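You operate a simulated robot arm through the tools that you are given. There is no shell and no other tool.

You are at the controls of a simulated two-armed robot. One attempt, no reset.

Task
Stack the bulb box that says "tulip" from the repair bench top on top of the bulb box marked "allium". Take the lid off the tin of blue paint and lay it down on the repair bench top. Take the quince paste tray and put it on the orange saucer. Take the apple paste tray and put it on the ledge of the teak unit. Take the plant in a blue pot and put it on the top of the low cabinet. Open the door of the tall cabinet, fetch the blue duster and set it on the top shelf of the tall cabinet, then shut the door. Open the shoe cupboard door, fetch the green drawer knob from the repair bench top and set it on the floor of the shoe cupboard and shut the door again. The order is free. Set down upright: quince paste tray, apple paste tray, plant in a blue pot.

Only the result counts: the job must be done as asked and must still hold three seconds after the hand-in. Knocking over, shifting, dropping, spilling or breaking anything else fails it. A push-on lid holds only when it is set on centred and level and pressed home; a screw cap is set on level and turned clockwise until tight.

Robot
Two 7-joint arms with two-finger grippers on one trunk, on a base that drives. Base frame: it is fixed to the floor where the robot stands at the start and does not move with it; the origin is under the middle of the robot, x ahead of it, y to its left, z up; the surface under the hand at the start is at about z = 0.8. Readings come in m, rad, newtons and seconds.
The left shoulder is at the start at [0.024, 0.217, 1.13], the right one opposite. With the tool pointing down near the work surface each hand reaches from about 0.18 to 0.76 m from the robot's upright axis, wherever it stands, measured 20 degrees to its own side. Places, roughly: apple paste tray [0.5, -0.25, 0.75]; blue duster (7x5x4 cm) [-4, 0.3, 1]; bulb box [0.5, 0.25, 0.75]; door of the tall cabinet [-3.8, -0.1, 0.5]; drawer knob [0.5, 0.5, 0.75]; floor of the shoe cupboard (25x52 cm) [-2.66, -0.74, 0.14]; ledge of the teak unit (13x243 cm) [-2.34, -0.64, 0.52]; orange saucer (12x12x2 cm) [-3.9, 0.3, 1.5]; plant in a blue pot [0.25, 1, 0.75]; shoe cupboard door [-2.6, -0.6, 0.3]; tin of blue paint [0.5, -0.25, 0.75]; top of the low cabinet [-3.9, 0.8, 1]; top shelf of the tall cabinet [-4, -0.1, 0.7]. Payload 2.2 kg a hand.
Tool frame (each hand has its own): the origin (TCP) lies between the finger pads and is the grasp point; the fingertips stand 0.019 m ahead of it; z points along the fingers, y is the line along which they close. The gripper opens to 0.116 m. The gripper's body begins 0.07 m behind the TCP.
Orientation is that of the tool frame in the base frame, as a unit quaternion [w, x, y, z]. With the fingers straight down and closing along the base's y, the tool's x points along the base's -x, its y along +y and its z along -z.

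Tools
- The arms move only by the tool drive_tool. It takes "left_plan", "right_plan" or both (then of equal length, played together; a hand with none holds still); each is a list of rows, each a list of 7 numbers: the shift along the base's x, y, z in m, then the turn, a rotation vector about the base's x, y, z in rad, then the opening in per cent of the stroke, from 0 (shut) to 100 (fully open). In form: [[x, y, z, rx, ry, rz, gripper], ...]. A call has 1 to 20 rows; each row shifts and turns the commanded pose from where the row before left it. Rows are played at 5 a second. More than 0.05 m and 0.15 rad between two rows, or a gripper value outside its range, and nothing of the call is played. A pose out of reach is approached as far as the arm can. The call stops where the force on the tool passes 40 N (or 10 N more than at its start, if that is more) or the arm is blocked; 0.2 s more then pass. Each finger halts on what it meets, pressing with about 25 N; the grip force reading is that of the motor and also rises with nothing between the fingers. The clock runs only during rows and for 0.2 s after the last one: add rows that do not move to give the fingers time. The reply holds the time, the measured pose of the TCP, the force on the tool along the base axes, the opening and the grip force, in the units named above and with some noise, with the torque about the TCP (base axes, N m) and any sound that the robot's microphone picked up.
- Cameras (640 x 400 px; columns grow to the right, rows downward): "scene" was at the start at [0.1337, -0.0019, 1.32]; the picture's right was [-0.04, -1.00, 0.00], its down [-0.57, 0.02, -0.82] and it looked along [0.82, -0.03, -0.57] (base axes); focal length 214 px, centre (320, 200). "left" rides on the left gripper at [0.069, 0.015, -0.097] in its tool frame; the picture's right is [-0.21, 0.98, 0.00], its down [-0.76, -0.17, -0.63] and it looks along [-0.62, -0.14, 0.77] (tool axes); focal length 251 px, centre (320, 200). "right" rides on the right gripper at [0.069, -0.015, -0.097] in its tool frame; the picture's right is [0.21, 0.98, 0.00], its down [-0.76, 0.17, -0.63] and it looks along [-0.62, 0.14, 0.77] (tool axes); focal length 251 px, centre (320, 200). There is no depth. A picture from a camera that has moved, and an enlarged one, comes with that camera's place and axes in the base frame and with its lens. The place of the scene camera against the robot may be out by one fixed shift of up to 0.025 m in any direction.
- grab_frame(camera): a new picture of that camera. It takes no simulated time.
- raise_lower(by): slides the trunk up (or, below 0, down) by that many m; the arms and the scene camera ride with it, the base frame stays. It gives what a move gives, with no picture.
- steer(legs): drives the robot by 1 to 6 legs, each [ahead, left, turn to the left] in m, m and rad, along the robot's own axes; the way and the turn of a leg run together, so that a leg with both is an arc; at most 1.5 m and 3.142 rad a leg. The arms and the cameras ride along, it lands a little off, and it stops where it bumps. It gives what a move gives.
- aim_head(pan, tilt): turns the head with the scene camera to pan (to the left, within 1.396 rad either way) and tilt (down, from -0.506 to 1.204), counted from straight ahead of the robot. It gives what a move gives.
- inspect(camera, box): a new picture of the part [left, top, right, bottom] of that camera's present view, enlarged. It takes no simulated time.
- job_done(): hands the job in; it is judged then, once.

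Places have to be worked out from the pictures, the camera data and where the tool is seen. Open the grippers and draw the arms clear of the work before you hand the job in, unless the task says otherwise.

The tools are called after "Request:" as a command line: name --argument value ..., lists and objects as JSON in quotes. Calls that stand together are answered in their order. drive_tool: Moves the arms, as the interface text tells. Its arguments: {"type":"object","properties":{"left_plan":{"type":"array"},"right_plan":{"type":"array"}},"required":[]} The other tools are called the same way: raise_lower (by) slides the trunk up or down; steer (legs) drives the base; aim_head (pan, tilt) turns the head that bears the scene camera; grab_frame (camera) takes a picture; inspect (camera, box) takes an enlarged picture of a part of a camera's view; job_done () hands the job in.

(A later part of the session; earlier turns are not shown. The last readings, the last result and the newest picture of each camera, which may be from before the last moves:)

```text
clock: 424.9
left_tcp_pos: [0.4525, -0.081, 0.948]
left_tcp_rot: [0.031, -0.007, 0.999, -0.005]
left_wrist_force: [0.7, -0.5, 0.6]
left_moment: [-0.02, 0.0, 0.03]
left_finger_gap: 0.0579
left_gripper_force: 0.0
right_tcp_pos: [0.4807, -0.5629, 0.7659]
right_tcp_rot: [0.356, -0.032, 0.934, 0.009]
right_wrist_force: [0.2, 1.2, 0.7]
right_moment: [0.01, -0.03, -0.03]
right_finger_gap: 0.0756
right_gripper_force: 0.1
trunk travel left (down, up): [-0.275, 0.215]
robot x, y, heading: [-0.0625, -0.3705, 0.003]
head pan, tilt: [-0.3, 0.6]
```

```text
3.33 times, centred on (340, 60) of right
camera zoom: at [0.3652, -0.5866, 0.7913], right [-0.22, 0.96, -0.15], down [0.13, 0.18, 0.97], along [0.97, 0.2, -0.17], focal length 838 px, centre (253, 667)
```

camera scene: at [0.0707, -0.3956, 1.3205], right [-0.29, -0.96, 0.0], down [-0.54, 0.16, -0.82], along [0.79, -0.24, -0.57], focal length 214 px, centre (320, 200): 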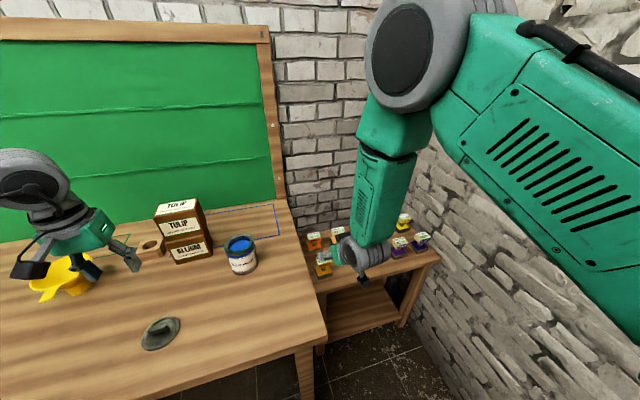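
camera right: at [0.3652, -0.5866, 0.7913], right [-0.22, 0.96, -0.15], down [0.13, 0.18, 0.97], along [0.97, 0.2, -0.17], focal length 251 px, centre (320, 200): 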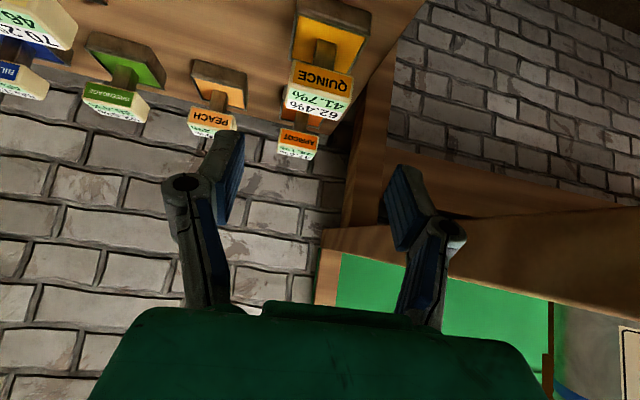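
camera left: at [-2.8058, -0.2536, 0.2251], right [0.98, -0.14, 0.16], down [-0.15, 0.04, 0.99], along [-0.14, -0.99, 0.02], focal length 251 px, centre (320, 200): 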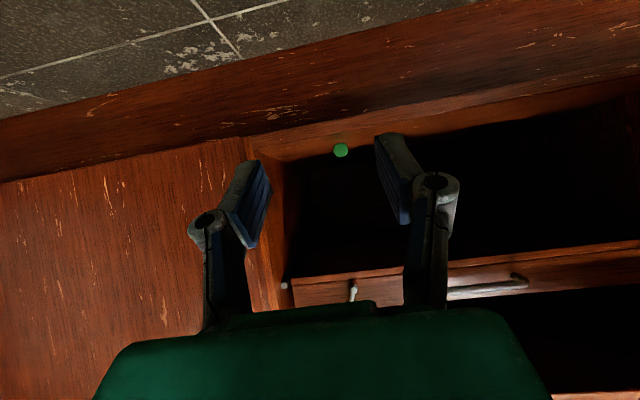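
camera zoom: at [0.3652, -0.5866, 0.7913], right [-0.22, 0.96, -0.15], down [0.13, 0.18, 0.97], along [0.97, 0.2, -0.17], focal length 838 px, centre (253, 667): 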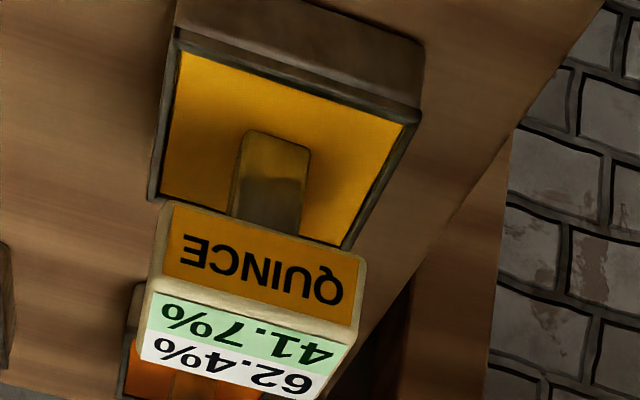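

I approach most of the way along the tool axis and check again (the TCP projects at pixel (320,187)).

Request:
drive_tool --right_plan '[[0.016, 0, -0.02, 0, 0, 0, 65], [0.016, 0, -0.02, 0, 0, 0, 65], [0.016, 0, -0.02, 0, 0, 0, 65], [0, 0, 0, 0, 0, 0, 65]]'

Request:
grab_frame --camera "right"

```text
clock: 425.9
left_tcp_pos: [0.4544, -0.0811, 0.9459]
left_tcp_rot: [0.03, -0.008, 1.0, -0.006]
left_wrist_force: [-0.9, -0.1, 0.6]
left_moment: [-0.01, 0.03, 0.02]
left_finger_gap: 0.058
left_gripper_force: 0.1
right_tcp_pos: [0.5283, -0.5618, 0.7051]
right_tcp_rot: [0.358, -0.033, 0.933, 0.009]
right_wrist_force: [0.8, 0.0, 0.4]
right_moment: [-0.03, 0.0, 0.0]
right_finger_gap: 0.0755
right_gripper_force: 0.0
trunk travel left (down, up): [-0.275, 0.215]
robot x, y, heading: [-0.0622, -0.3736, 0.004]
head pan, tilt: [-0.3, 0.6]
```

```text
taken
camera right: at [0.4127, -0.5851, 0.7312], right [-0.22, 0.96, -0.15], down [0.13, 0.18, 0.97], along [0.97, 0.2, -0.17], focal length 251 px, centre (320, 200)
```

right: 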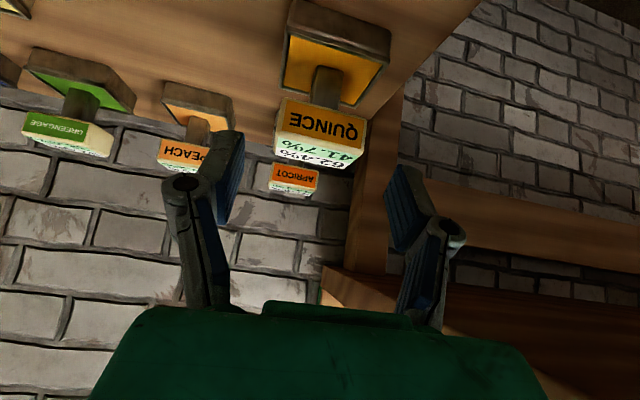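

Triangulated: tag front edge at x≈0.540, top z≈0.677, centre ≈(0.5585, -0.5645, 0.667). I go there and check before closing.

Request:
drive_tool --right_plan '[[0.015, -0.002, -0.018, 0, 0, 0, 65], [0.015, -0.001, -0.018, 0, 0, 0, 65], [0, 0, 0, 0, 0, 0, 65], [0, 0, 0, 0, 0, 0, 65]]'

Request:
grab_frame --camera "right"

Request:
inspect --camera "scene" --box '[280, 200, 400, 300]'

```text
clock: 426.9
left_tcp_pos: [0.4546, -0.0812, 0.9456]
left_tcp_rot: [0.03, -0.008, 1.0, -0.006]
left_wrist_force: [1.2, 0.1, -0.1]
left_moment: [-0.04, -0.02, 0.0]
left_finger_gap: 0.058
left_gripper_force: 0.0
right_tcp_pos: [0.5569, -0.5668, 0.6681]
right_tcp_rot: [0.356, -0.032, 0.934, 0.009]
right_wrist_force: [-1.1, 1.4, 0.0]
right_moment: [0.01, 0.04, 0.0]
right_finger_gap: 0.0752
right_gripper_force: 0.1
trunk travel left (down, up): [-0.275, 0.215]
robot x, y, heading: [-0.0589, -0.3717, 0.007]
head pan, tilt: [-0.3, 0.6]
```

```text
taken
camera right: at [0.4415, -0.589, 0.6937], right [-0.22, 0.96, -0.15], down [0.13, 0.18, 0.97], along [0.97, 0.2, -0.17], focal length 251 px, centre (320, 200)
```

right: 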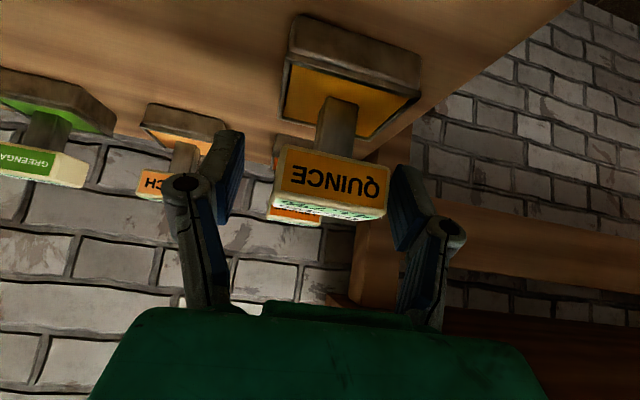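

```text
4.00 times, centred on (340, 250) of scene
camera zoom: at [0.0711, -0.3961, 1.3205], right [-0.29, -0.96, 0.0], down [-0.54, 0.16, -0.82], along [0.79, -0.24, -0.57], focal length 858 px, centre (240, 0)
```

zoom: 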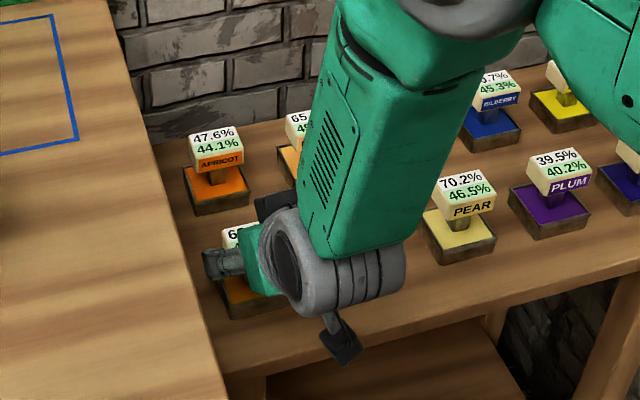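

The tag is nearly centred; I move 1.2 cm further forward, 3 mm left, and grip.

Request:
drive_tool --right_plan '[[0.011, 0.003, -0.001, 0, 0, 0, 65], [0, 0, 0, 0, 0, 0, 65], [0, 0, 0, 0, 0, 0, 30], [0, 0, 0, 0, 0, 0, 0], [0, 0, 0, 0, 0, 0, 0], [0, 0, 0, 0, 0, 0, 0]]'

Request:
grab_frame --camera "right"

```text
clock: 428.3
left_tcp_pos: [0.4536, -0.0814, 0.948]
left_tcp_rot: [0.029, -0.008, 1.0, -0.005]
left_wrist_force: [0.4, 0.1, 0.3]
left_moment: [-0.02, 0.02, -0.01]
left_finger_gap: 0.058
left_gripper_force: 0.1
right_tcp_pos: [0.5697, -0.5622, 0.6677]
right_tcp_rot: [0.357, -0.033, 0.934, 0.009]
right_wrist_force: [-0.9, 0.7, 0.0]
right_moment: [-0.04, 0.0, -0.02]
right_finger_gap: 0.0514
right_gripper_force: 24.8
trunk travel left (down, up): [-0.275, 0.215]
robot x, y, heading: [-0.0641, -0.3718, 0.002]
head pan, tilt: [-0.3, 0.6]
```

```text
taken
camera right: at [0.4533, -0.5863, 0.6939], right [-0.22, 0.96, -0.15], down [0.13, 0.18, 0.97], along [0.97, 0.2, -0.17], focal length 251 px, centre (320, 200)
```

right: 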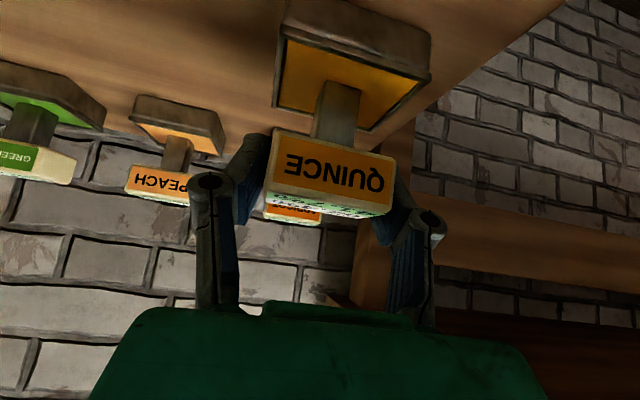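

Gripped (gap 0.051). I lift straight up.

Request:
drive_tool --right_plan '[[0, -0.002, 0.02, 0, 0, 0, 0], [0, -0.002, 0.03, 0, 0, 0, 0], [0, 0, 0.04, 0, 0, 0, 0], [0, 0, 0.04, 0, 0, 0, 0], [0, 0, 0.04, 0, 0, 0, 0], [0, 0, 0.04, 0, 0, 0, 0], [0, 0, 0.04, 0, 0, 0, 0], [0, 0, 0.03, 0, 0, 0, 0], [0, 0, 0, 0, 0, 0, 0]]'

Request:
grab_frame --camera "right"

Request:
grab_frame --camera "scene"

```text
clock: 430.3
left_tcp_pos: [0.4559, -0.0813, 0.9455]
left_tcp_rot: [0.029, -0.008, 1.0, -0.006]
left_wrist_force: [-0.2, 0.2, -0.4]
left_moment: [-0.01, -0.03, 0.01]
left_finger_gap: 0.058
left_gripper_force: 0.0
right_tcp_pos: [0.5728, -0.5676, 0.9468]
right_tcp_rot: [0.356, -0.032, 0.934, 0.008]
right_wrist_force: [0.5, 0.6, -1.5]
right_moment: [-0.01, -0.01, 0.01]
right_finger_gap: 0.0515
right_gripper_force: 24.9
trunk travel left (down, up): [-0.275, 0.215]
robot x, y, heading: [-0.0576, -0.3745, 0.004]
head pan, tilt: [-0.3, 0.6]
```

```text
taken
camera right: at [0.4583, -0.5902, 0.9736], right [-0.22, 0.96, -0.15], down [0.13, 0.18, 0.97], along [0.97, 0.2, -0.17], focal length 251 px, centre (320, 200)
```

right: 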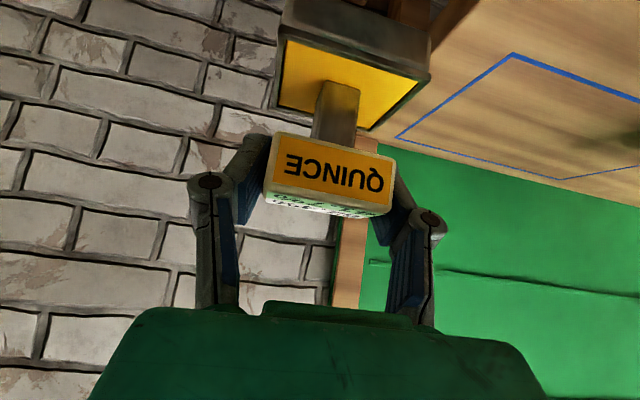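

```text
taken
camera scene: at [0.0713, -0.3961, 1.3204], right [-0.29, -0.96, 0.0], down [-0.54, 0.16, -0.82], along [0.79, -0.24, -0.57], focal length 214 px, centre (320, 200)
```

scene: 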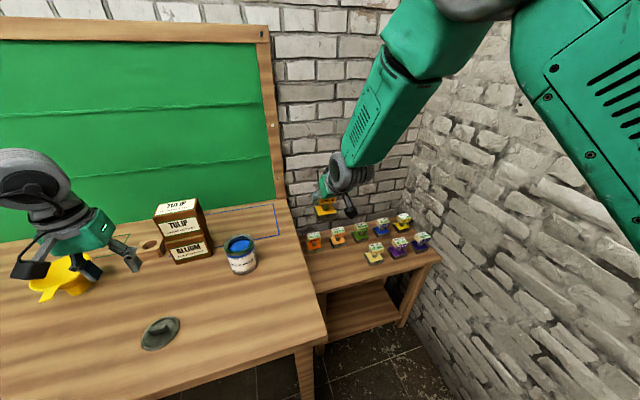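

Quince tray held level. I back away from the bench before moving left toward the plant, so nothing on the bench is swept.

Request:
steer --legs '[[-0.55, 0, 0], [0, 1.2, 0]]'

Request:
aim_head --pan 0.4 --tilt 0.5

Request:
grab_frame --camera "scene"

Request:
inspect --camera "scene" --box '[260, 100, 420, 220]'

```text
clock: 439.2
left_tcp_pos: [-0.1037, 1.1329, 0.9464]
left_tcp_rot: [0.03, -0.009, 1.0, -0.004]
left_wrist_force: [-0.4, 0.0, -0.5]
left_moment: [0.06, -0.01, 0.03]
left_finger_gap: 0.0579
left_gripper_force: 0.1
right_tcp_pos: [0.0179, 0.6475, 0.9466]
right_tcp_rot: [0.355, -0.034, 0.934, 0.012]
right_wrist_force: [-0.3, -0.8, -1.6]
right_moment: [0.02, -0.02, 0.0]
right_finger_gap: 0.0518
right_gripper_force: 24.7
trunk travel left (down, up): [-0.275, 0.215]
robot x, y, heading: [-0.6178, 0.8426, 0.01]
head pan, tilt: [-0.3, 0.6]
```

```text
clock: 440.3
left_tcp_pos: [-0.1069, 1.1337, 0.9492]
left_tcp_rot: [0.031, -0.01, 0.999, -0.004]
left_wrist_force: [-0.9, 1.2, 0.8]
left_moment: [0.04, -0.01, 0.0]
left_finger_gap: 0.058
left_gripper_force: 0.1
right_tcp_pos: [0.0146, 0.6488, 0.9501]
right_tcp_rot: [0.357, -0.035, 0.933, 0.011]
right_wrist_force: [0.0, 0.4, -1.8]
right_moment: [0.03, 0.0, 0.0]
right_finger_gap: 0.0518
right_gripper_force: 24.4
trunk travel left (down, up): [-0.275, 0.215]
robot x, y, heading: [-0.6151, 0.8421, 0.014]
head pan, tilt: [0.4, 0.499]
```

```text
taken
camera scene: at [-0.4864, 0.8805, 1.3295], right [0.4, -0.92, 0.0], down [-0.44, -0.19, -0.88], along [0.8, 0.35, -0.48], focal length 214 px, centre (320, 200)
```

scene: 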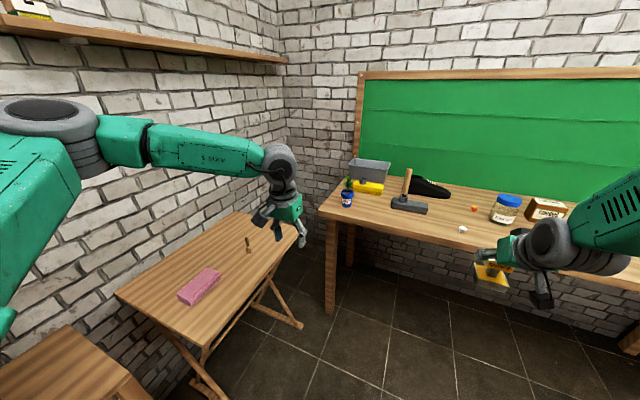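

```text
3.33 times, centred on (340, 160) of scene
camera zoom: at [-0.4864, 0.8805, 1.3295], right [0.4, -0.92, 0.0], down [-0.44, -0.19, -0.88], along [0.8, 0.35, -0.48], focal length 715 px, centre (253, 333)
```

zoom: 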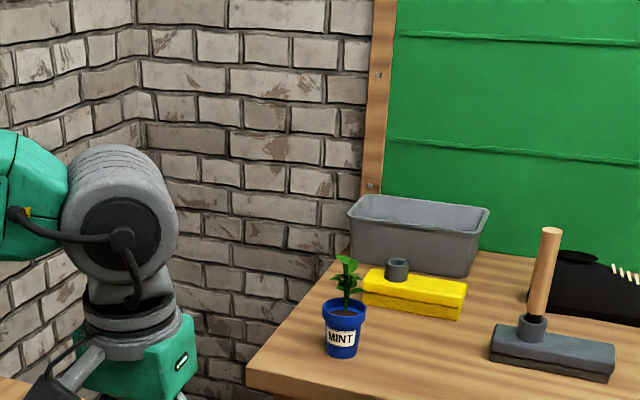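

The mint pot stands near the bench's left end at ≈(0.367, 1.12), about 6 cm wide with narrow foliage. I raise the right hand a bit, drive 0.3 m forward and pitch the left hand for a side grip.

Request:
drive_tool --left_plan '[[0, -0.01, 0, 0, 0, 0, 100], [0, -0.01, 0, 0, 0, 0, 100], [0, 0, 0, 0, 0, 0, 100]]' --right_plan '[[-0.03, 0, 0.03, 0, 0, 0, 0], [-0.03, 0, 0.03, 0, 0, 0, 0], [0, 0, 0.02, 0, 0, 0, 0]]'

Request:
steer --legs '[[0.3, 0, -0.012]]'

Request:
drive_tool --left_plan '[[0, 0, 0, 0, -0.145, 0, 100], [0, 0, 0, 0, -0.145, 0, 100], [0, 0, 0, 0, -0.145, 0, 100], [0, 0, 0, 0, -0.145, 0, 100], [0, 0, -0.01, 0, -0.145, 0, 100], [0, 0, -0.02, 0, -0.145, 0, 100], [0, 0, 0, 0, 0, 0, 100]]'

Request:
grab_frame --camera "left"

Request:
grab_frame --camera "scene"

```text
clock: 441.1
left_tcp_pos: [-0.105, 1.1148, 0.9497]
left_tcp_rot: [0.032, -0.009, 0.999, -0.005]
left_wrist_force: [0.3, 0.4, -0.2]
left_moment: [0.0, -0.01, -0.01]
left_finger_gap: 0.1163
left_gripper_force: 0.0
right_tcp_pos: [-0.0466, 0.6507, 1.0285]
right_tcp_rot: [0.359, -0.034, 0.933, 0.011]
right_wrist_force: [-0.2, -0.4, -2.0]
right_moment: [-0.01, 0.01, -0.03]
right_finger_gap: 0.0517
right_gripper_force: 25.1
trunk travel left (down, up): [-0.275, 0.215]
robot x, y, heading: [-0.6171, 0.8437, 0.006]
head pan, tilt: [0.4, 0.499]
```

```text
clock: 443.1
left_tcp_pos: [0.1988, 1.1136, 0.9498]
left_tcp_rot: [0.031, -0.005, 0.999, -0.005]
left_wrist_force: [0.6, 0.0, 1.1]
left_moment: [0.0, 0.01, -0.01]
left_finger_gap: 0.1161
left_gripper_force: 0.1
right_tcp_pos: [0.255, 0.6476, 1.0289]
right_tcp_rot: [0.358, -0.03, 0.933, 0.009]
right_wrist_force: [0.2, 0.1, -1.6]
right_moment: [0.03, -0.01, 0.03]
right_finger_gap: 0.0518
right_gripper_force: 25.3
trunk travel left (down, up): [-0.275, 0.215]
robot x, y, heading: [-0.3147, 0.8433, 0.002]
head pan, tilt: [0.4, 0.499]
```

```text
clock: 444.7
left_tcp_pos: [0.1958, 1.1119, 0.9224]
left_tcp_rot: [0.452, -0.003, 0.892, -0.007]
left_wrist_force: [-0.2, 0.0, 0.0]
left_moment: [0.04, 0.03, 0.01]
left_finger_gap: 0.1163
left_gripper_force: 0.1
right_tcp_pos: [0.2508, 0.6462, 1.0306]
right_tcp_rot: [0.359, -0.03, 0.933, 0.009]
right_wrist_force: [1.4, 0.1, -1.3]
right_moment: [-0.02, -0.03, -0.01]
right_finger_gap: 0.0514
right_gripper_force: 25.1
trunk travel left (down, up): [-0.275, 0.215]
robot x, y, heading: [-0.3135, 0.8431, 0.003]
head pan, tilt: [0.4, 0.499]
```

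```text
taken
camera left: at [0.0762, 1.1271, 0.923], right [0.13, 0.98, 0.16], down [-0.06, -0.15, 0.99], along [0.99, -0.13, 0.04], focal length 251 px, centre (320, 200)
```

left: 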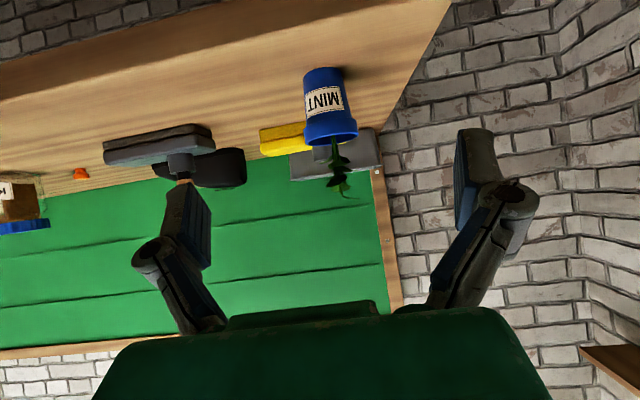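

```text
taken
camera scene: at [-0.185, 0.882, 1.3296], right [0.39, -0.92, 0.0], down [-0.44, -0.19, -0.88], along [0.81, 0.34, -0.48], focal length 214 px, centre (320, 200)
```

scene: 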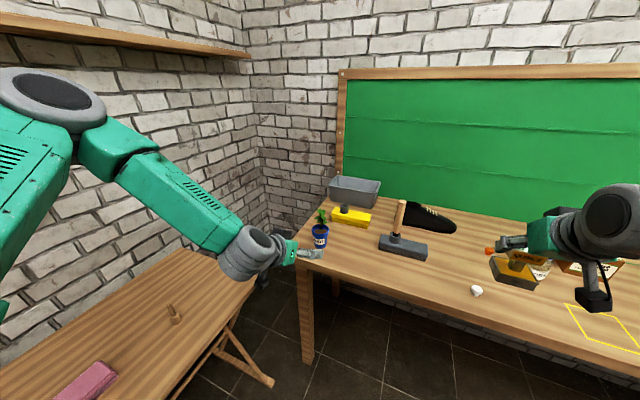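

Pot: centre ≈(0.365, 1.114), rim z≈0.87. I approach along the tool axis with open fingers on both sides of it.

Request:
drive_tool --left_plan '[[0.036, 0.001, -0.007, 0, 0, 0, 100], [0.036, 0.001, -0.007, 0, 0, 0, 100], [0.03, 0, -0.022, 0, 0, 0, 100], [0, 0, 0, 0, 0, 0, 100]]'

Request:
grab_frame --camera "left"

Request:
inspect --camera "scene" --box '[260, 180, 380, 280]'

```text
clock: 445.7
left_tcp_pos: [0.297, 1.1165, 0.8872]
left_tcp_rot: [0.452, -0.003, 0.892, -0.007]
left_wrist_force: [-0.6, 0.2, 0.0]
left_moment: [0.0, -0.04, 0.01]
left_finger_gap: 0.1161
left_gripper_force: 0.0
right_tcp_pos: [0.2492, 0.6465, 1.0332]
right_tcp_rot: [0.36, -0.03, 0.932, 0.01]
right_wrist_force: [0.3, -0.3, -2.1]
right_moment: [0.0, -0.02, -0.01]
right_finger_gap: 0.0516
right_gripper_force: 24.8
trunk travel left (down, up): [-0.275, 0.215]
robot x, y, heading: [-0.3134, 0.8413, -0.004]
head pan, tilt: [0.4, 0.499]
```

```text
taken
camera left: at [0.178, 1.1314, 0.8876], right [0.13, 0.98, 0.16], down [-0.06, -0.15, 0.99], along [0.99, -0.14, 0.04], focal length 251 px, centre (320, 200)
```

left: 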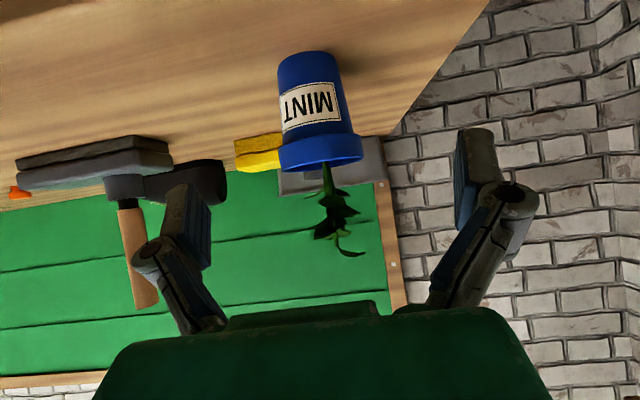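

```text
4.00 times, centred on (320, 230) of scene
camera zoom: at [-0.1848, 0.8814, 1.3296], right [0.39, -0.92, 0.0], down [-0.44, -0.19, -0.88], along [0.81, 0.34, -0.48], focal length 858 px, centre (320, 80)
```

zoom: 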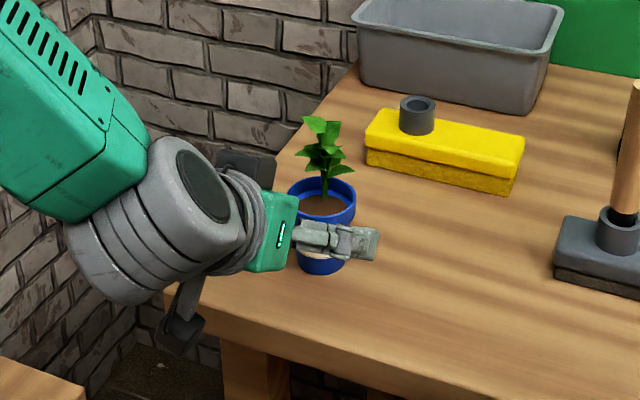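

Well lined up. I move in the last 6.5 cm.

Request:
drive_tool --left_plan '[[0.022, -0.001, -0.017, 0, 0, 0, 100], [0.022, -0.001, -0.016, 0, 0, 0, 100], [0.02, -0.001, -0.015, 0, 0, 0, 100], [0, 0, 0, 0, 0, 0, 100]]'

Request:
grab_frame --camera "left"

Request:
inspect --camera "scene" --box '[260, 180, 380, 280]'

```text
clock: 446.7
left_tcp_pos: [0.3613, 1.1124, 0.8387]
left_tcp_rot: [0.452, -0.003, 0.892, -0.007]
left_wrist_force: [-0.1, 0.5, 0.0]
left_moment: [0.02, 0.01, 0.02]
left_finger_gap: 0.1159
left_gripper_force: 0.1
right_tcp_pos: [0.2517, 0.6468, 1.0316]
right_tcp_rot: [0.36, -0.03, 0.932, 0.009]
right_wrist_force: [-1.1, 0.3, -1.0]
right_moment: [0.04, 0.02, -0.01]
right_finger_gap: 0.0521
right_gripper_force: 24.6
trunk travel left (down, up): [-0.275, 0.215]
robot x, y, heading: [-0.3169, 0.8421, 0.001]
head pan, tilt: [0.4, 0.499]
```

```text
taken
camera left: at [0.2427, 1.1272, 0.8384], right [0.13, 0.98, 0.16], down [-0.06, -0.15, 0.99], along [0.99, -0.14, 0.04], focal length 251 px, centre (320, 200)
```

left: 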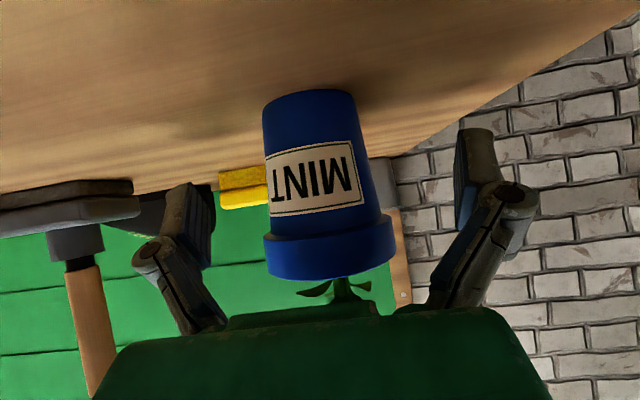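

```text
4.00 times, centred on (320, 230) of scene
camera zoom: at [-0.184, 0.8812, 1.3296], right [0.39, -0.92, 0.0], down [-0.44, -0.19, -0.88], along [0.81, 0.34, -0.48], focal length 858 px, centre (320, 80)
```

zoom: 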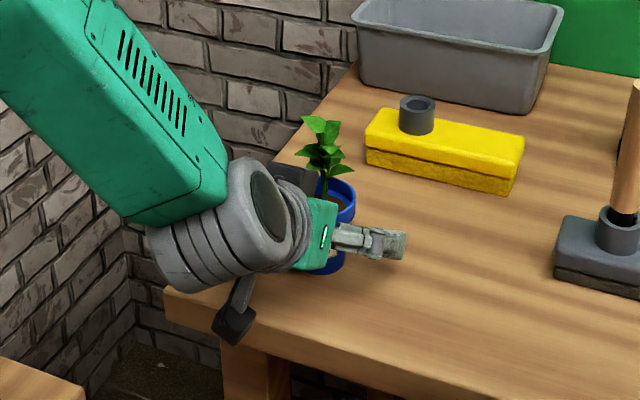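

The pot is centred between the fingers. I close on it.

Request:
drive_tool --left_plan '[[0, 0, 0, 0, 0, 0, 70], [0, 0, 0, 0, 0, 0, 40], [0, 0, 0, 0, 0, 0, 0], [0, 0, 0, 0, 0, 0, 0], [0, 0, 0, 0, 0, 0, 0]]'

Request:
drive_tool --left_plan '[[0, 0, 0.02, 0, 0, 0, 0], [0, 0, 0.03, 0, 0, 0, 0], [0, 0, 0.04, 0, 0, 0, 0], [0, 0, 0.04, 0, 0, 0, 0], [0, 0, 0, 0, 0, 0, 0]]'

Request:
grab_frame --camera "left"

Request:
inspect --camera "scene" --box '[260, 160, 380, 280]'

```text
clock: 447.9
left_tcp_pos: [0.362, 1.1116, 0.8365]
left_tcp_rot: [0.451, -0.002, 0.892, -0.007]
left_wrist_force: [-0.8, 0.1, 0.1]
left_moment: [-0.01, -0.04, 0.03]
left_finger_gap: 0.0526
left_gripper_force: 24.8
right_tcp_pos: [0.2513, 0.6458, 1.031]
right_tcp_rot: [0.359, -0.03, 0.933, 0.01]
right_wrist_force: [0.1, -0.1, -1.6]
right_moment: [0.05, 0.0, -0.03]
right_finger_gap: 0.0517
right_gripper_force: 25.2
trunk travel left (down, up): [-0.275, 0.215]
robot x, y, heading: [-0.3155, 0.8435, 0.0]
head pan, tilt: [0.4, 0.499]
```

```text
clock: 449.1
left_tcp_pos: [0.3634, 1.1114, 0.9678]
left_tcp_rot: [0.451, -0.004, 0.893, -0.006]
left_wrist_force: [-0.4, -0.3, -1.7]
left_moment: [-0.01, 0.01, 0.03]
left_finger_gap: 0.0522
left_gripper_force: 25.3
right_tcp_pos: [0.2532, 0.6464, 1.0301]
right_tcp_rot: [0.358, -0.029, 0.933, 0.009]
right_wrist_force: [0.4, -0.2, -1.9]
right_moment: [-0.01, 0.02, 0.0]
right_finger_gap: 0.0518
right_gripper_force: 24.8
trunk travel left (down, up): [-0.275, 0.215]
robot x, y, heading: [-0.3191, 0.846, -0.002]
head pan, tilt: [0.4, 0.499]
```

```text
taken
camera left: at [0.2431, 1.1266, 0.9694], right [0.13, 0.98, 0.16], down [-0.06, -0.15, 0.99], along [0.99, -0.13, 0.04], focal length 251 px, centre (320, 200)
```

left: 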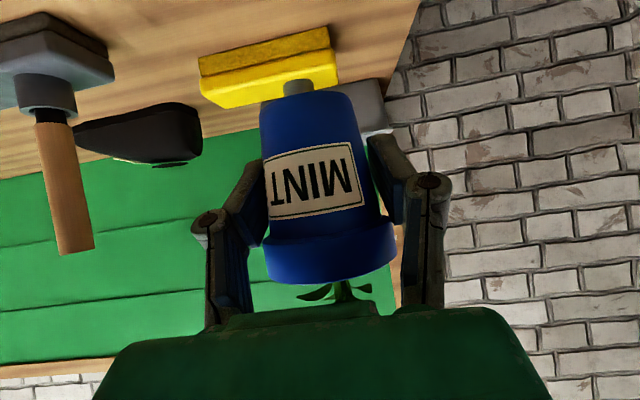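

```text
3.33 times, centred on (320, 220) of scene
camera zoom: at [-0.1828, 0.8804, 1.3293], right [0.39, -0.92, 0.0], down [-0.45, -0.19, -0.88], along [0.81, 0.34, -0.48], focal length 715 px, centre (320, 133)
```

zoom: 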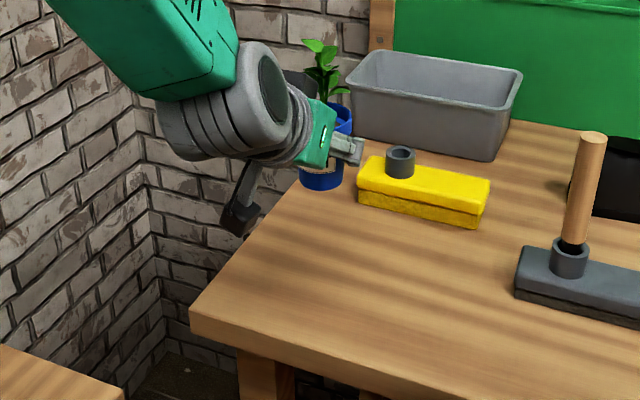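

Plant held (gap 0.052). I back away, shift right, lower the trunk and turn around for the trip to the cabinets.

Request:
steer --legs '[[-0.35, 0, 0], [-0.15, -0.5, 0]]'

Request:
raise_lower --by -0.2

Request:
steer --legs '[[0, 0, -3.13], [1.2, 0, 0], [0.85, 0.2, 0]]'

Request:
aim_head --pan 0.0 --tilt 0.1

Request:
grab_frame --camera "scene"

```text
clock: 454.1
left_tcp_pos: [-0.1498, 0.6282, 0.9659]
left_tcp_rot: [0.451, -0.004, 0.892, -0.011]
left_wrist_force: [-0.9, 1.4, -1.9]
left_moment: [-0.03, -0.02, -0.05]
left_finger_gap: 0.0521
left_gripper_force: 24.7
right_tcp_pos: [-0.2629, 0.163, 1.0338]
right_tcp_rot: [0.359, -0.029, 0.933, 0.003]
right_wrist_force: [0.3, 1.0, -1.6]
right_moment: [-0.06, 0.04, -0.07]
right_finger_gap: 0.0516
right_gripper_force: 25.2
trunk travel left (down, up): [-0.275, 0.215]
robot x, y, heading: [-0.8291, 0.3518, -0.005]
head pan, tilt: [0.4, 0.499]
```

```text
clock: 456.2
left_tcp_pos: [-0.1534, 0.6176, 0.7712]
left_tcp_rot: [0.453, -0.002, 0.892, -0.007]
left_wrist_force: [-0.2, 0.9, -1.1]
left_moment: [0.01, -0.01, 0.02]
left_finger_gap: 0.0517
left_gripper_force: 25.3
right_tcp_pos: [-0.2659, 0.1509, 0.8324]
right_tcp_rot: [0.361, -0.028, 0.932, 0.009]
right_wrist_force: [0.4, 0.4, -1.0]
right_moment: [0.0, 0.02, -0.04]
right_finger_gap: 0.0513
right_gripper_force: 25.2
trunk travel left (down, up): [-0.075, 0.415]
robot x, y, heading: [-0.8299, 0.3555, -0.002]
head pan, tilt: [0.4, 0.499]
```

```text
clock: 473.8
left_tcp_pos: [-3.5201, -0.3999, 0.771]
left_tcp_rot: [0.019, 0.89, 0.049, -0.453]
left_wrist_force: [-0.6, -0.3, -1.9]
left_moment: [-0.04, -0.03, 0.02]
left_finger_gap: 0.0501
left_gripper_force: 25.4
right_tcp_pos: [-3.4579, 0.075, 0.8323]
right_tcp_rot: [0.03, 0.929, 0.078, -0.36]
right_wrist_force: [-0.1, -0.2, -1.1]
right_moment: [0.02, -0.01, -0.02]
right_finger_gap: 0.0515
right_gripper_force: 24.9
trunk travel left (down, up): [-0.075, 0.415]
robot x, y, heading: [-2.877, -0.068, -3.037]
head pan, tilt: [0.4, 0.499]
```

```text
clock: 474.7
left_tcp_pos: [-3.5175, -0.4, 0.7724]
left_tcp_rot: [0.019, 0.89, 0.05, -0.454]
left_wrist_force: [0.5, -0.4, -1.2]
left_moment: [0.02, 0.01, -0.01]
left_finger_gap: 0.0502
left_gripper_force: 25.1
right_tcp_pos: [-3.4544, 0.0743, 0.8347]
right_tcp_rot: [0.03, 0.929, 0.078, -0.361]
right_wrist_force: [-0.7, -0.4, -1.5]
right_moment: [-0.01, 0.01, 0.01]
right_finger_gap: 0.0518
right_gripper_force: 24.7
trunk travel left (down, up): [-0.075, 0.415]
robot x, y, heading: [-2.8792, -0.0689, -3.04]
head pan, tilt: [0.0, 0.099]
```

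```text
taken
camera scene: at [-3.0098, -0.0822, 1.1665], right [-0.1, 0.99, 0.0], down [0.1, 0.01, -0.99], along [-0.99, -0.1, -0.1], focal length 214 px, centre (320, 200)
```

scene: 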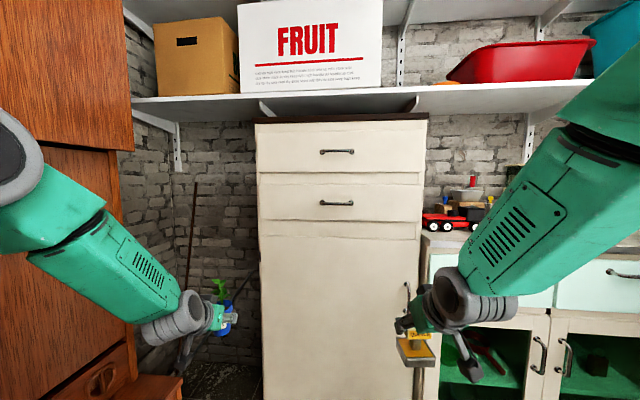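

I check both held objects; the pot's gap has shrunk slightly.

Request:
grab_frame --camera "left"

Request:
grab_frame --camera "right"

```text
taken
camera left: at [-3.3987, -0.4025, 0.7741], right [-0.02, -0.99, 0.16], down [0.05, 0.16, 0.99], along [-1.0, 0.03, 0.05], focal length 251 px, centre (320, 200)
```

left: 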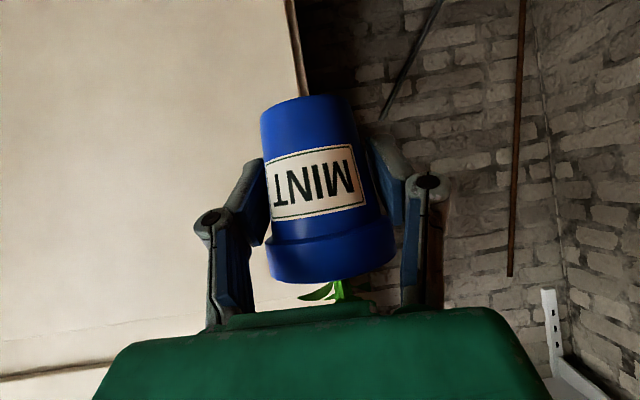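

```text
taken
camera right: at [-3.344, 0.1092, 0.859], right [0.32, -0.94, -0.15], down [-0.1, -0.19, 0.98], along [-0.94, -0.3, -0.15], focal length 251 px, centre (320, 200)
```

right: 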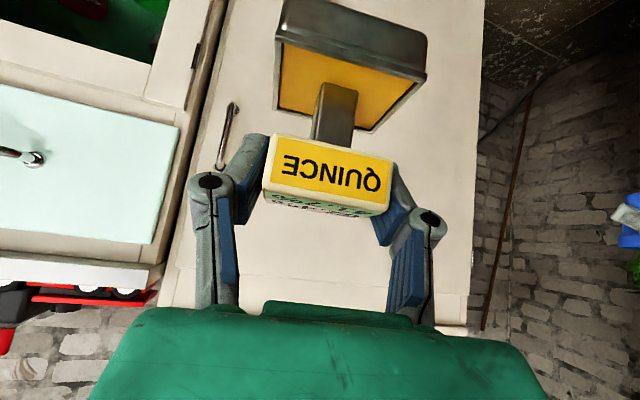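

Both are fine, but the pot creeps slowly, so I place the plant first. I turn right 0.7 rad here, then raise the trunk.

Request:
steer --legs '[[0, 0, -0.7]]'

Request:
raise_lower --by 0.2

Request:
aim_head --pan 0.2 --tilt 0.4

Request:
grab_frame --camera "scene"

```text
clock: 477.0
left_tcp_pos: [-3.5815, 0.0911, 0.7732]
left_tcp_rot: [-0.139, 0.852, -0.261, -0.432]
left_wrist_force: [-0.9, 0.0, -1.3]
left_moment: [0.0, -0.04, -0.01]
left_finger_gap: 0.0499
left_gripper_force: 25.2
right_tcp_pos: [-3.2257, 0.415, 0.8342]
right_tcp_rot: [-0.097, 0.898, -0.247, -0.35]
right_wrist_force: [0.7, 0.2, -1.0]
right_moment: [0.02, 0.01, -0.01]
right_finger_gap: 0.0512
right_gripper_force: 24.9
trunk travel left (down, up): [-0.075, 0.415]
robot x, y, heading: [-2.8819, -0.0663, 2.543]
head pan, tilt: [0.0, 0.099]
```

```text
clock: 479.2
left_tcp_pos: [-3.5784, 0.0913, 0.9752]
left_tcp_rot: [-0.139, 0.852, -0.259, -0.433]
left_wrist_force: [0.1, -0.7, -2.1]
left_moment: [0.01, 0.01, 0.01]
left_finger_gap: 0.0497
left_gripper_force: 25.1
right_tcp_pos: [-3.2244, 0.4141, 1.0348]
right_tcp_rot: [-0.097, 0.898, -0.247, -0.351]
right_wrist_force: [-0.4, 0.1, -1.6]
right_moment: [0.0, -0.02, -0.05]
right_finger_gap: 0.0516
right_gripper_force: 24.7
trunk travel left (down, up): [-0.275, 0.215]
robot x, y, heading: [-2.8775, -0.0691, 2.541]
head pan, tilt: [0.0, 0.099]
```

```text
clock: 480.0
left_tcp_pos: [-3.5782, 0.0912, 0.9759]
left_tcp_rot: [-0.139, 0.852, -0.26, -0.434]
left_wrist_force: [0.1, 0.3, -1.3]
left_moment: [0.02, 0.01, -0.04]
left_finger_gap: 0.0497
left_gripper_force: 25.0
right_tcp_pos: [-3.2242, 0.4128, 1.0366]
right_tcp_rot: [-0.097, 0.898, -0.247, -0.351]
right_wrist_force: [-0.3, -0.1, -1.9]
right_moment: [-0.01, 0.02, 0.0]
right_finger_gap: 0.0516
right_gripper_force: 25.0
trunk travel left (down, up): [-0.275, 0.215]
robot x, y, heading: [-2.8787, -0.0673, 2.538]
head pan, tilt: [0.201, 0.4]
```

```text
taken
camera scene: at [-2.9972, -0.0071, 1.3387], right [0.39, 0.92, 0.0], down [0.36, -0.15, -0.92], along [-0.85, 0.36, -0.39], focal length 214 px, centre (320, 200)
```

scene: 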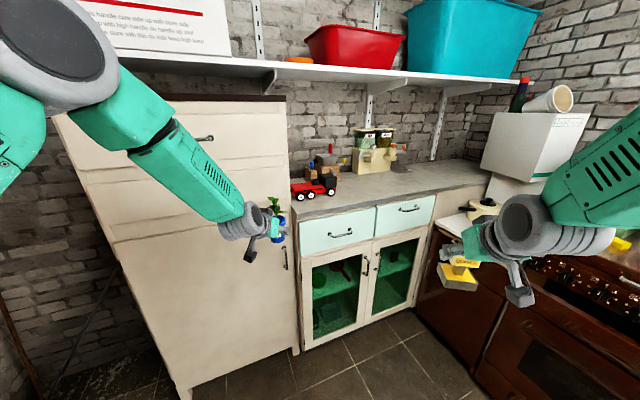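

I move the plant hand to the robot's centre line and up, then drive 0.33 m toward the counter.

Request:
drive_tool --left_plan '[[0.02, 0.029, 0.02, 0, 0, 0, 0], [0.02, 0.029, 0.02, 0, 0, 0, 0], [0.02, 0.029, 0.02, 0, 0, 0, 0], [0.02, 0.029, 0.02, 0, 0, 0, 0], [0.02, 0.029, 0.02, 0, 0, 0, 0], [0.02, 0.029, 0.02, 0, 0, 0, 0], [0, 0, 0, 0, 0, 0, 0]]'

Request:
steer --legs '[[0.33, 0, 0]]'

Request:
grab_frame --camera "scene"

Request:
grab_frame --camera "left"

```text
clock: 481.6
left_tcp_pos: [-3.4551, 0.2734, 1.0967]
left_tcp_rot: [-0.138, 0.851, -0.262, -0.435]
left_wrist_force: [-0.2, 0.7, -1.2]
left_moment: [0.0, 0.0, 0.0]
left_finger_gap: 0.0498
left_gripper_force: 24.8
right_tcp_pos: [-3.2215, 0.417, 1.0349]
right_tcp_rot: [-0.096, 0.898, -0.249, -0.35]
right_wrist_force: [0.7, 0.1, -1.9]
right_moment: [-0.04, 0.02, 0.04]
right_finger_gap: 0.0514
right_gripper_force: 24.3
trunk travel left (down, up): [-0.275, 0.215]
robot x, y, heading: [-2.8789, -0.0669, 2.542]
head pan, tilt: [0.201, 0.4]
```

```text
clock: 483.8
left_tcp_pos: [-3.7346, 0.4553, 1.0958]
left_tcp_rot: [-0.138, 0.852, -0.259, -0.433]
left_wrist_force: [-0.6, 0.7, -1.8]
left_moment: [0.01, 0.02, -0.01]
left_finger_gap: 0.0495
left_gripper_force: 25.1
right_tcp_pos: [-3.5003, 0.6002, 1.036]
right_tcp_rot: [-0.096, 0.899, -0.246, -0.351]
right_wrist_force: [0.4, -0.2, -2.0]
right_moment: [-0.01, -0.01, 0.0]
right_finger_gap: 0.0515
right_gripper_force: 25.0
trunk travel left (down, up): [-0.275, 0.215]
robot x, y, heading: [-3.1534, 0.1225, 2.544]
head pan, tilt: [0.201, 0.4]
```

```text
taken
camera scene: at [-3.2727, 0.1802, 1.3387], right [0.39, 0.92, 0.0], down [0.36, -0.15, -0.92], along [-0.85, 0.36, -0.39], focal length 214 px, centre (320, 200)
```

scene: 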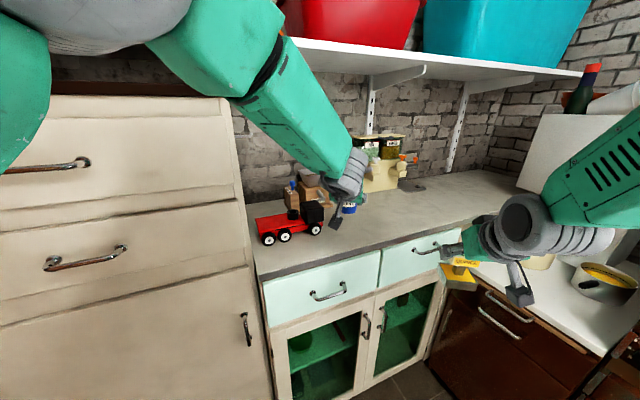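

```text
taken
camera left: at [-3.6465, 0.3763, 1.0962], right [-0.65, -0.74, 0.16], down [0.14, 0.09, 0.99], along [-0.74, 0.67, 0.05], focal length 251 px, centre (320, 200)
```

left: 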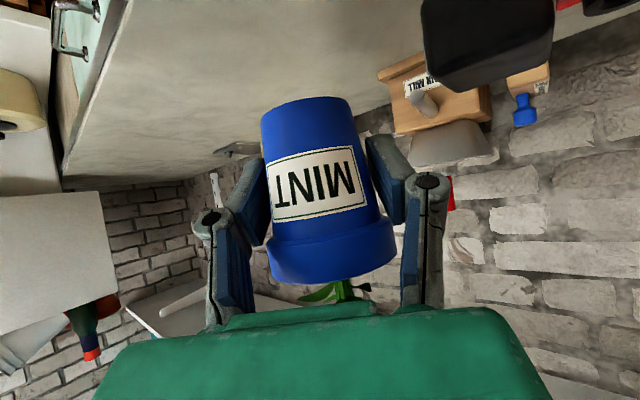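

I drive 6 cm further and then extend to about (-3.84, 0.55).

Request:
steer --legs '[[0.06, 0, 0]]'

Request:
drive_tool --left_plan '[[-0.02, 0.02, 0, 0, 0, 0, 0], [-0.02, 0.02, 0, 0, 0, 0, 0], [-0.015, 0.02, 0, 0, 0, 0, 0], [0, 0, -0.02, 0, 0, 0, 0], [0, 0, -0.02, 0, 0, 0, 0], [0, 0, 0, 0, 0, 0, 0]]'

Request:
grab_frame --camera "left"

Request:
inspect --camera "scene" --box '[240, 120, 440, 270]'

```text
clock: 484.7
left_tcp_pos: [-3.7818, 0.4887, 1.0984]
left_tcp_rot: [-0.139, 0.851, -0.26, -0.435]
left_wrist_force: [-0.6, -0.4, -2.2]
left_moment: [0.01, 0.01, 0.02]
left_finger_gap: 0.0495
left_gripper_force: 24.3
right_tcp_pos: [-3.548, 0.633, 1.0381]
right_tcp_rot: [-0.096, 0.898, -0.246, -0.352]
right_wrist_force: [-0.3, 0.0, -1.4]
right_moment: [-0.03, -0.04, 0.0]
right_finger_gap: 0.0515
right_gripper_force: 25.0
trunk travel left (down, up): [-0.275, 0.215]
robot x, y, heading: [-3.2049, 0.1536, 2.546]
head pan, tilt: [0.201, 0.4]
```

```text
clock: 486.1
left_tcp_pos: [-3.8362, 0.5471, 1.0607]
left_tcp_rot: [-0.137, 0.851, -0.258, -0.436]
left_wrist_force: [-0.3, -0.7, -0.7]
left_moment: [-0.01, 0.01, 0.01]
left_finger_gap: 0.0496
left_gripper_force: 25.0
right_tcp_pos: [-3.5445, 0.6317, 1.0386]
right_tcp_rot: [-0.097, 0.898, -0.246, -0.352]
right_wrist_force: [0.1, 0.2, -1.5]
right_moment: [0.01, 0.0, 0.0]
right_finger_gap: 0.0518
right_gripper_force: 25.2
trunk travel left (down, up): [-0.275, 0.215]
robot x, y, heading: [-3.1993, 0.1539, 2.541]
head pan, tilt: [0.201, 0.4]
```

```text
taken
camera left: at [-3.7476, 0.4674, 1.0604], right [-0.65, -0.74, 0.17], down [0.15, 0.09, 0.98], along [-0.74, 0.67, 0.05], focal length 251 px, centre (320, 200)
```

left: 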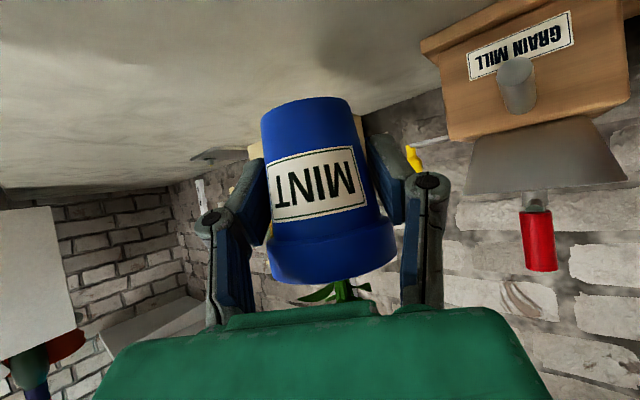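

```text
2.67 times, centred on (340, 195) of scene
camera zoom: at [-3.3215, 0.2157, 1.3387], right [0.39, 0.92, 0.0], down [0.36, -0.15, -0.92], along [-0.85, 0.35, -0.39], focal length 572 px, centre (267, 213)
```

zoom: 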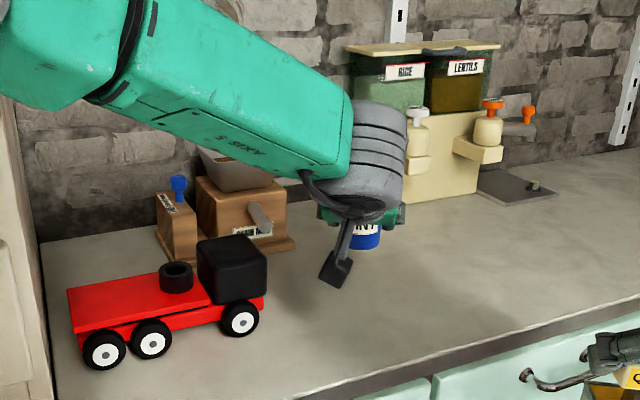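

I lower the plant toward the counter.

Request:
drive_tool --left_plan '[[0, 0, -0.03, 0, 0, 0, 0], [0, 0, -0.025, 0, 0, 0, 0], [0, 0, -0.008, 0, 0, 0, 0], [0, 0, 0, 0, 0, 0, 0]]'

Request:
drive_tool --left_plan '[[0, 0, -0.004, 0, 0, 0, 0], [0, 0, -0.003, 0, 0, 0, 0], [0, 0, 0, 0, 0, 0, 0]]'

Request:
inspect --camera "scene" --box '[320, 150, 440, 250]'

```text
clock: 487.1
left_tcp_pos: [-3.8337, 0.548, 0.9957]
left_tcp_rot: [-0.138, 0.851, -0.259, -0.435]
left_wrist_force: [0.9, -0.1, -1.2]
left_moment: [-0.01, -0.01, -0.05]
left_finger_gap: 0.0493
left_gripper_force: 25.0
right_tcp_pos: [-3.5459, 0.6324, 1.0383]
right_tcp_rot: [-0.096, 0.898, -0.245, -0.353]
right_wrist_force: [-0.6, 0.0, -0.9]
right_moment: [0.01, 0.01, -0.01]
right_finger_gap: 0.0515
right_gripper_force: 25.1
trunk travel left (down, up): [-0.275, 0.215]
robot x, y, heading: [-3.2046, 0.1542, 2.547]
head pan, tilt: [0.201, 0.4]
```

```text
clock: 487.9
left_tcp_pos: [-3.8337, 0.5472, 0.9888]
left_tcp_rot: [-0.138, 0.851, -0.26, -0.436]
left_wrist_force: [0.3, -0.7, -1.5]
left_moment: [0.02, 0.01, 0.01]
left_finger_gap: 0.0494
left_gripper_force: 24.7
right_tcp_pos: [-3.5458, 0.6332, 1.0377]
right_tcp_rot: [-0.097, 0.898, -0.246, -0.352]
right_wrist_force: [0.3, 0.5, -1.8]
right_moment: [-0.05, 0.0, 0.02]
right_finger_gap: 0.0515
right_gripper_force: 25.2
trunk travel left (down, up): [-0.275, 0.215]
robot x, y, heading: [-3.2032, 0.1492, 2.541]
head pan, tilt: [0.201, 0.4]
```

```text
4.00 times, centred on (380, 200) of scene
camera zoom: at [-3.3219, 0.2159, 1.3386], right [0.39, 0.92, 0.0], down [0.36, -0.15, -0.92], along [-0.85, 0.35, -0.39], focal length 858 px, centre (80, 200)
```

zoom: 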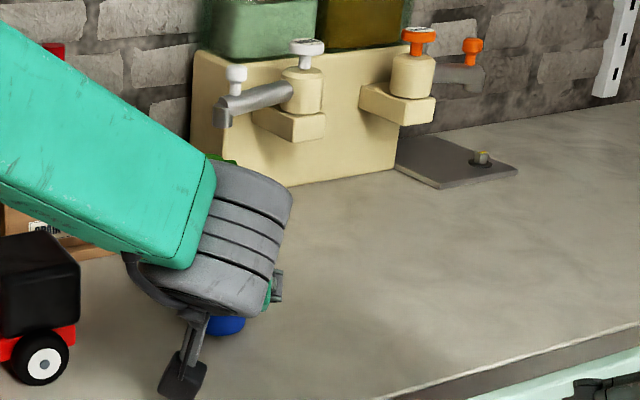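

Request:
drive_tool --left_plan '[[0, 0, -0.003, 0, 0, 0, 0], [0, 0, 0, 0, 0, 0, 0]]'

Request:
drive_tool --left_plan '[[0, 0, -0.002, 0, 0, 0, 0], [0, 0, -0.002, 0, 0, 0, 0], [0, 0, 0, 0, 0, 0, 0]]'

Request:
grab_frame --camera "left"

```text
clock: 488.5
left_tcp_pos: [-3.8348, 0.5477, 0.9874]
left_tcp_rot: [-0.138, 0.851, -0.259, -0.436]
left_wrist_force: [0.4, -0.2, -0.9]
left_moment: [0.02, -0.01, 0.0]
left_finger_gap: 0.0495
left_gripper_force: 25.1
right_tcp_pos: [-3.5465, 0.6329, 1.039]
right_tcp_rot: [-0.097, 0.898, -0.246, -0.352]
right_wrist_force: [0.5, -0.3, -2.1]
right_moment: [0.01, 0.0, 0.0]
right_finger_gap: 0.0518
right_gripper_force: 24.7
trunk travel left (down, up): [-0.275, 0.215]
robot x, y, heading: [-3.2052, 0.1548, 2.541]
head pan, tilt: [0.201, 0.4]
```

```text
clock: 489.3
left_tcp_pos: [-3.8347, 0.5495, 0.9858]
left_tcp_rot: [-0.139, 0.849, -0.258, -0.439]
left_wrist_force: [0.4, 2.7, 12.5]
left_moment: [-0.2, -0.06, 0.07]
left_finger_gap: 0.0494
left_gripper_force: 24.8
right_tcp_pos: [-3.5443, 0.633, 1.0385]
right_tcp_rot: [-0.097, 0.897, -0.245, -0.354]
right_wrist_force: [-0.4, -0.5, -1.9]
right_moment: [0.01, 0.01, 0.01]
right_finger_gap: 0.0517
right_gripper_force: 25.0
trunk travel left (down, up): [-0.275, 0.215]
robot x, y, heading: [-3.2041, 0.1528, 2.542]
head pan, tilt: [0.201, 0.4]
```

```text
taken
camera left: at [-3.7458, 0.4695, 0.9845], right [-0.65, -0.74, 0.17], down [0.15, 0.09, 0.98], along [-0.74, 0.67, 0.06], focal length 251 px, centre (320, 200)
```

left: 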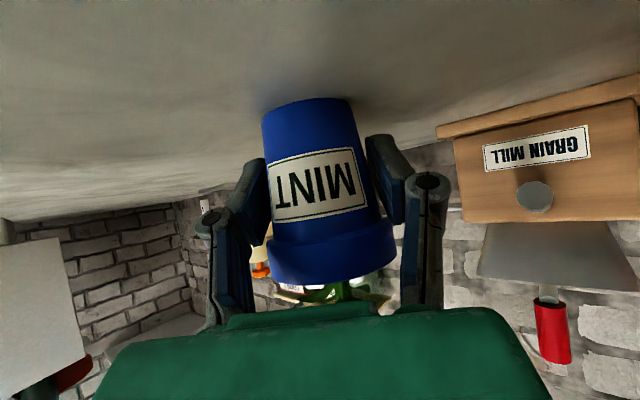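

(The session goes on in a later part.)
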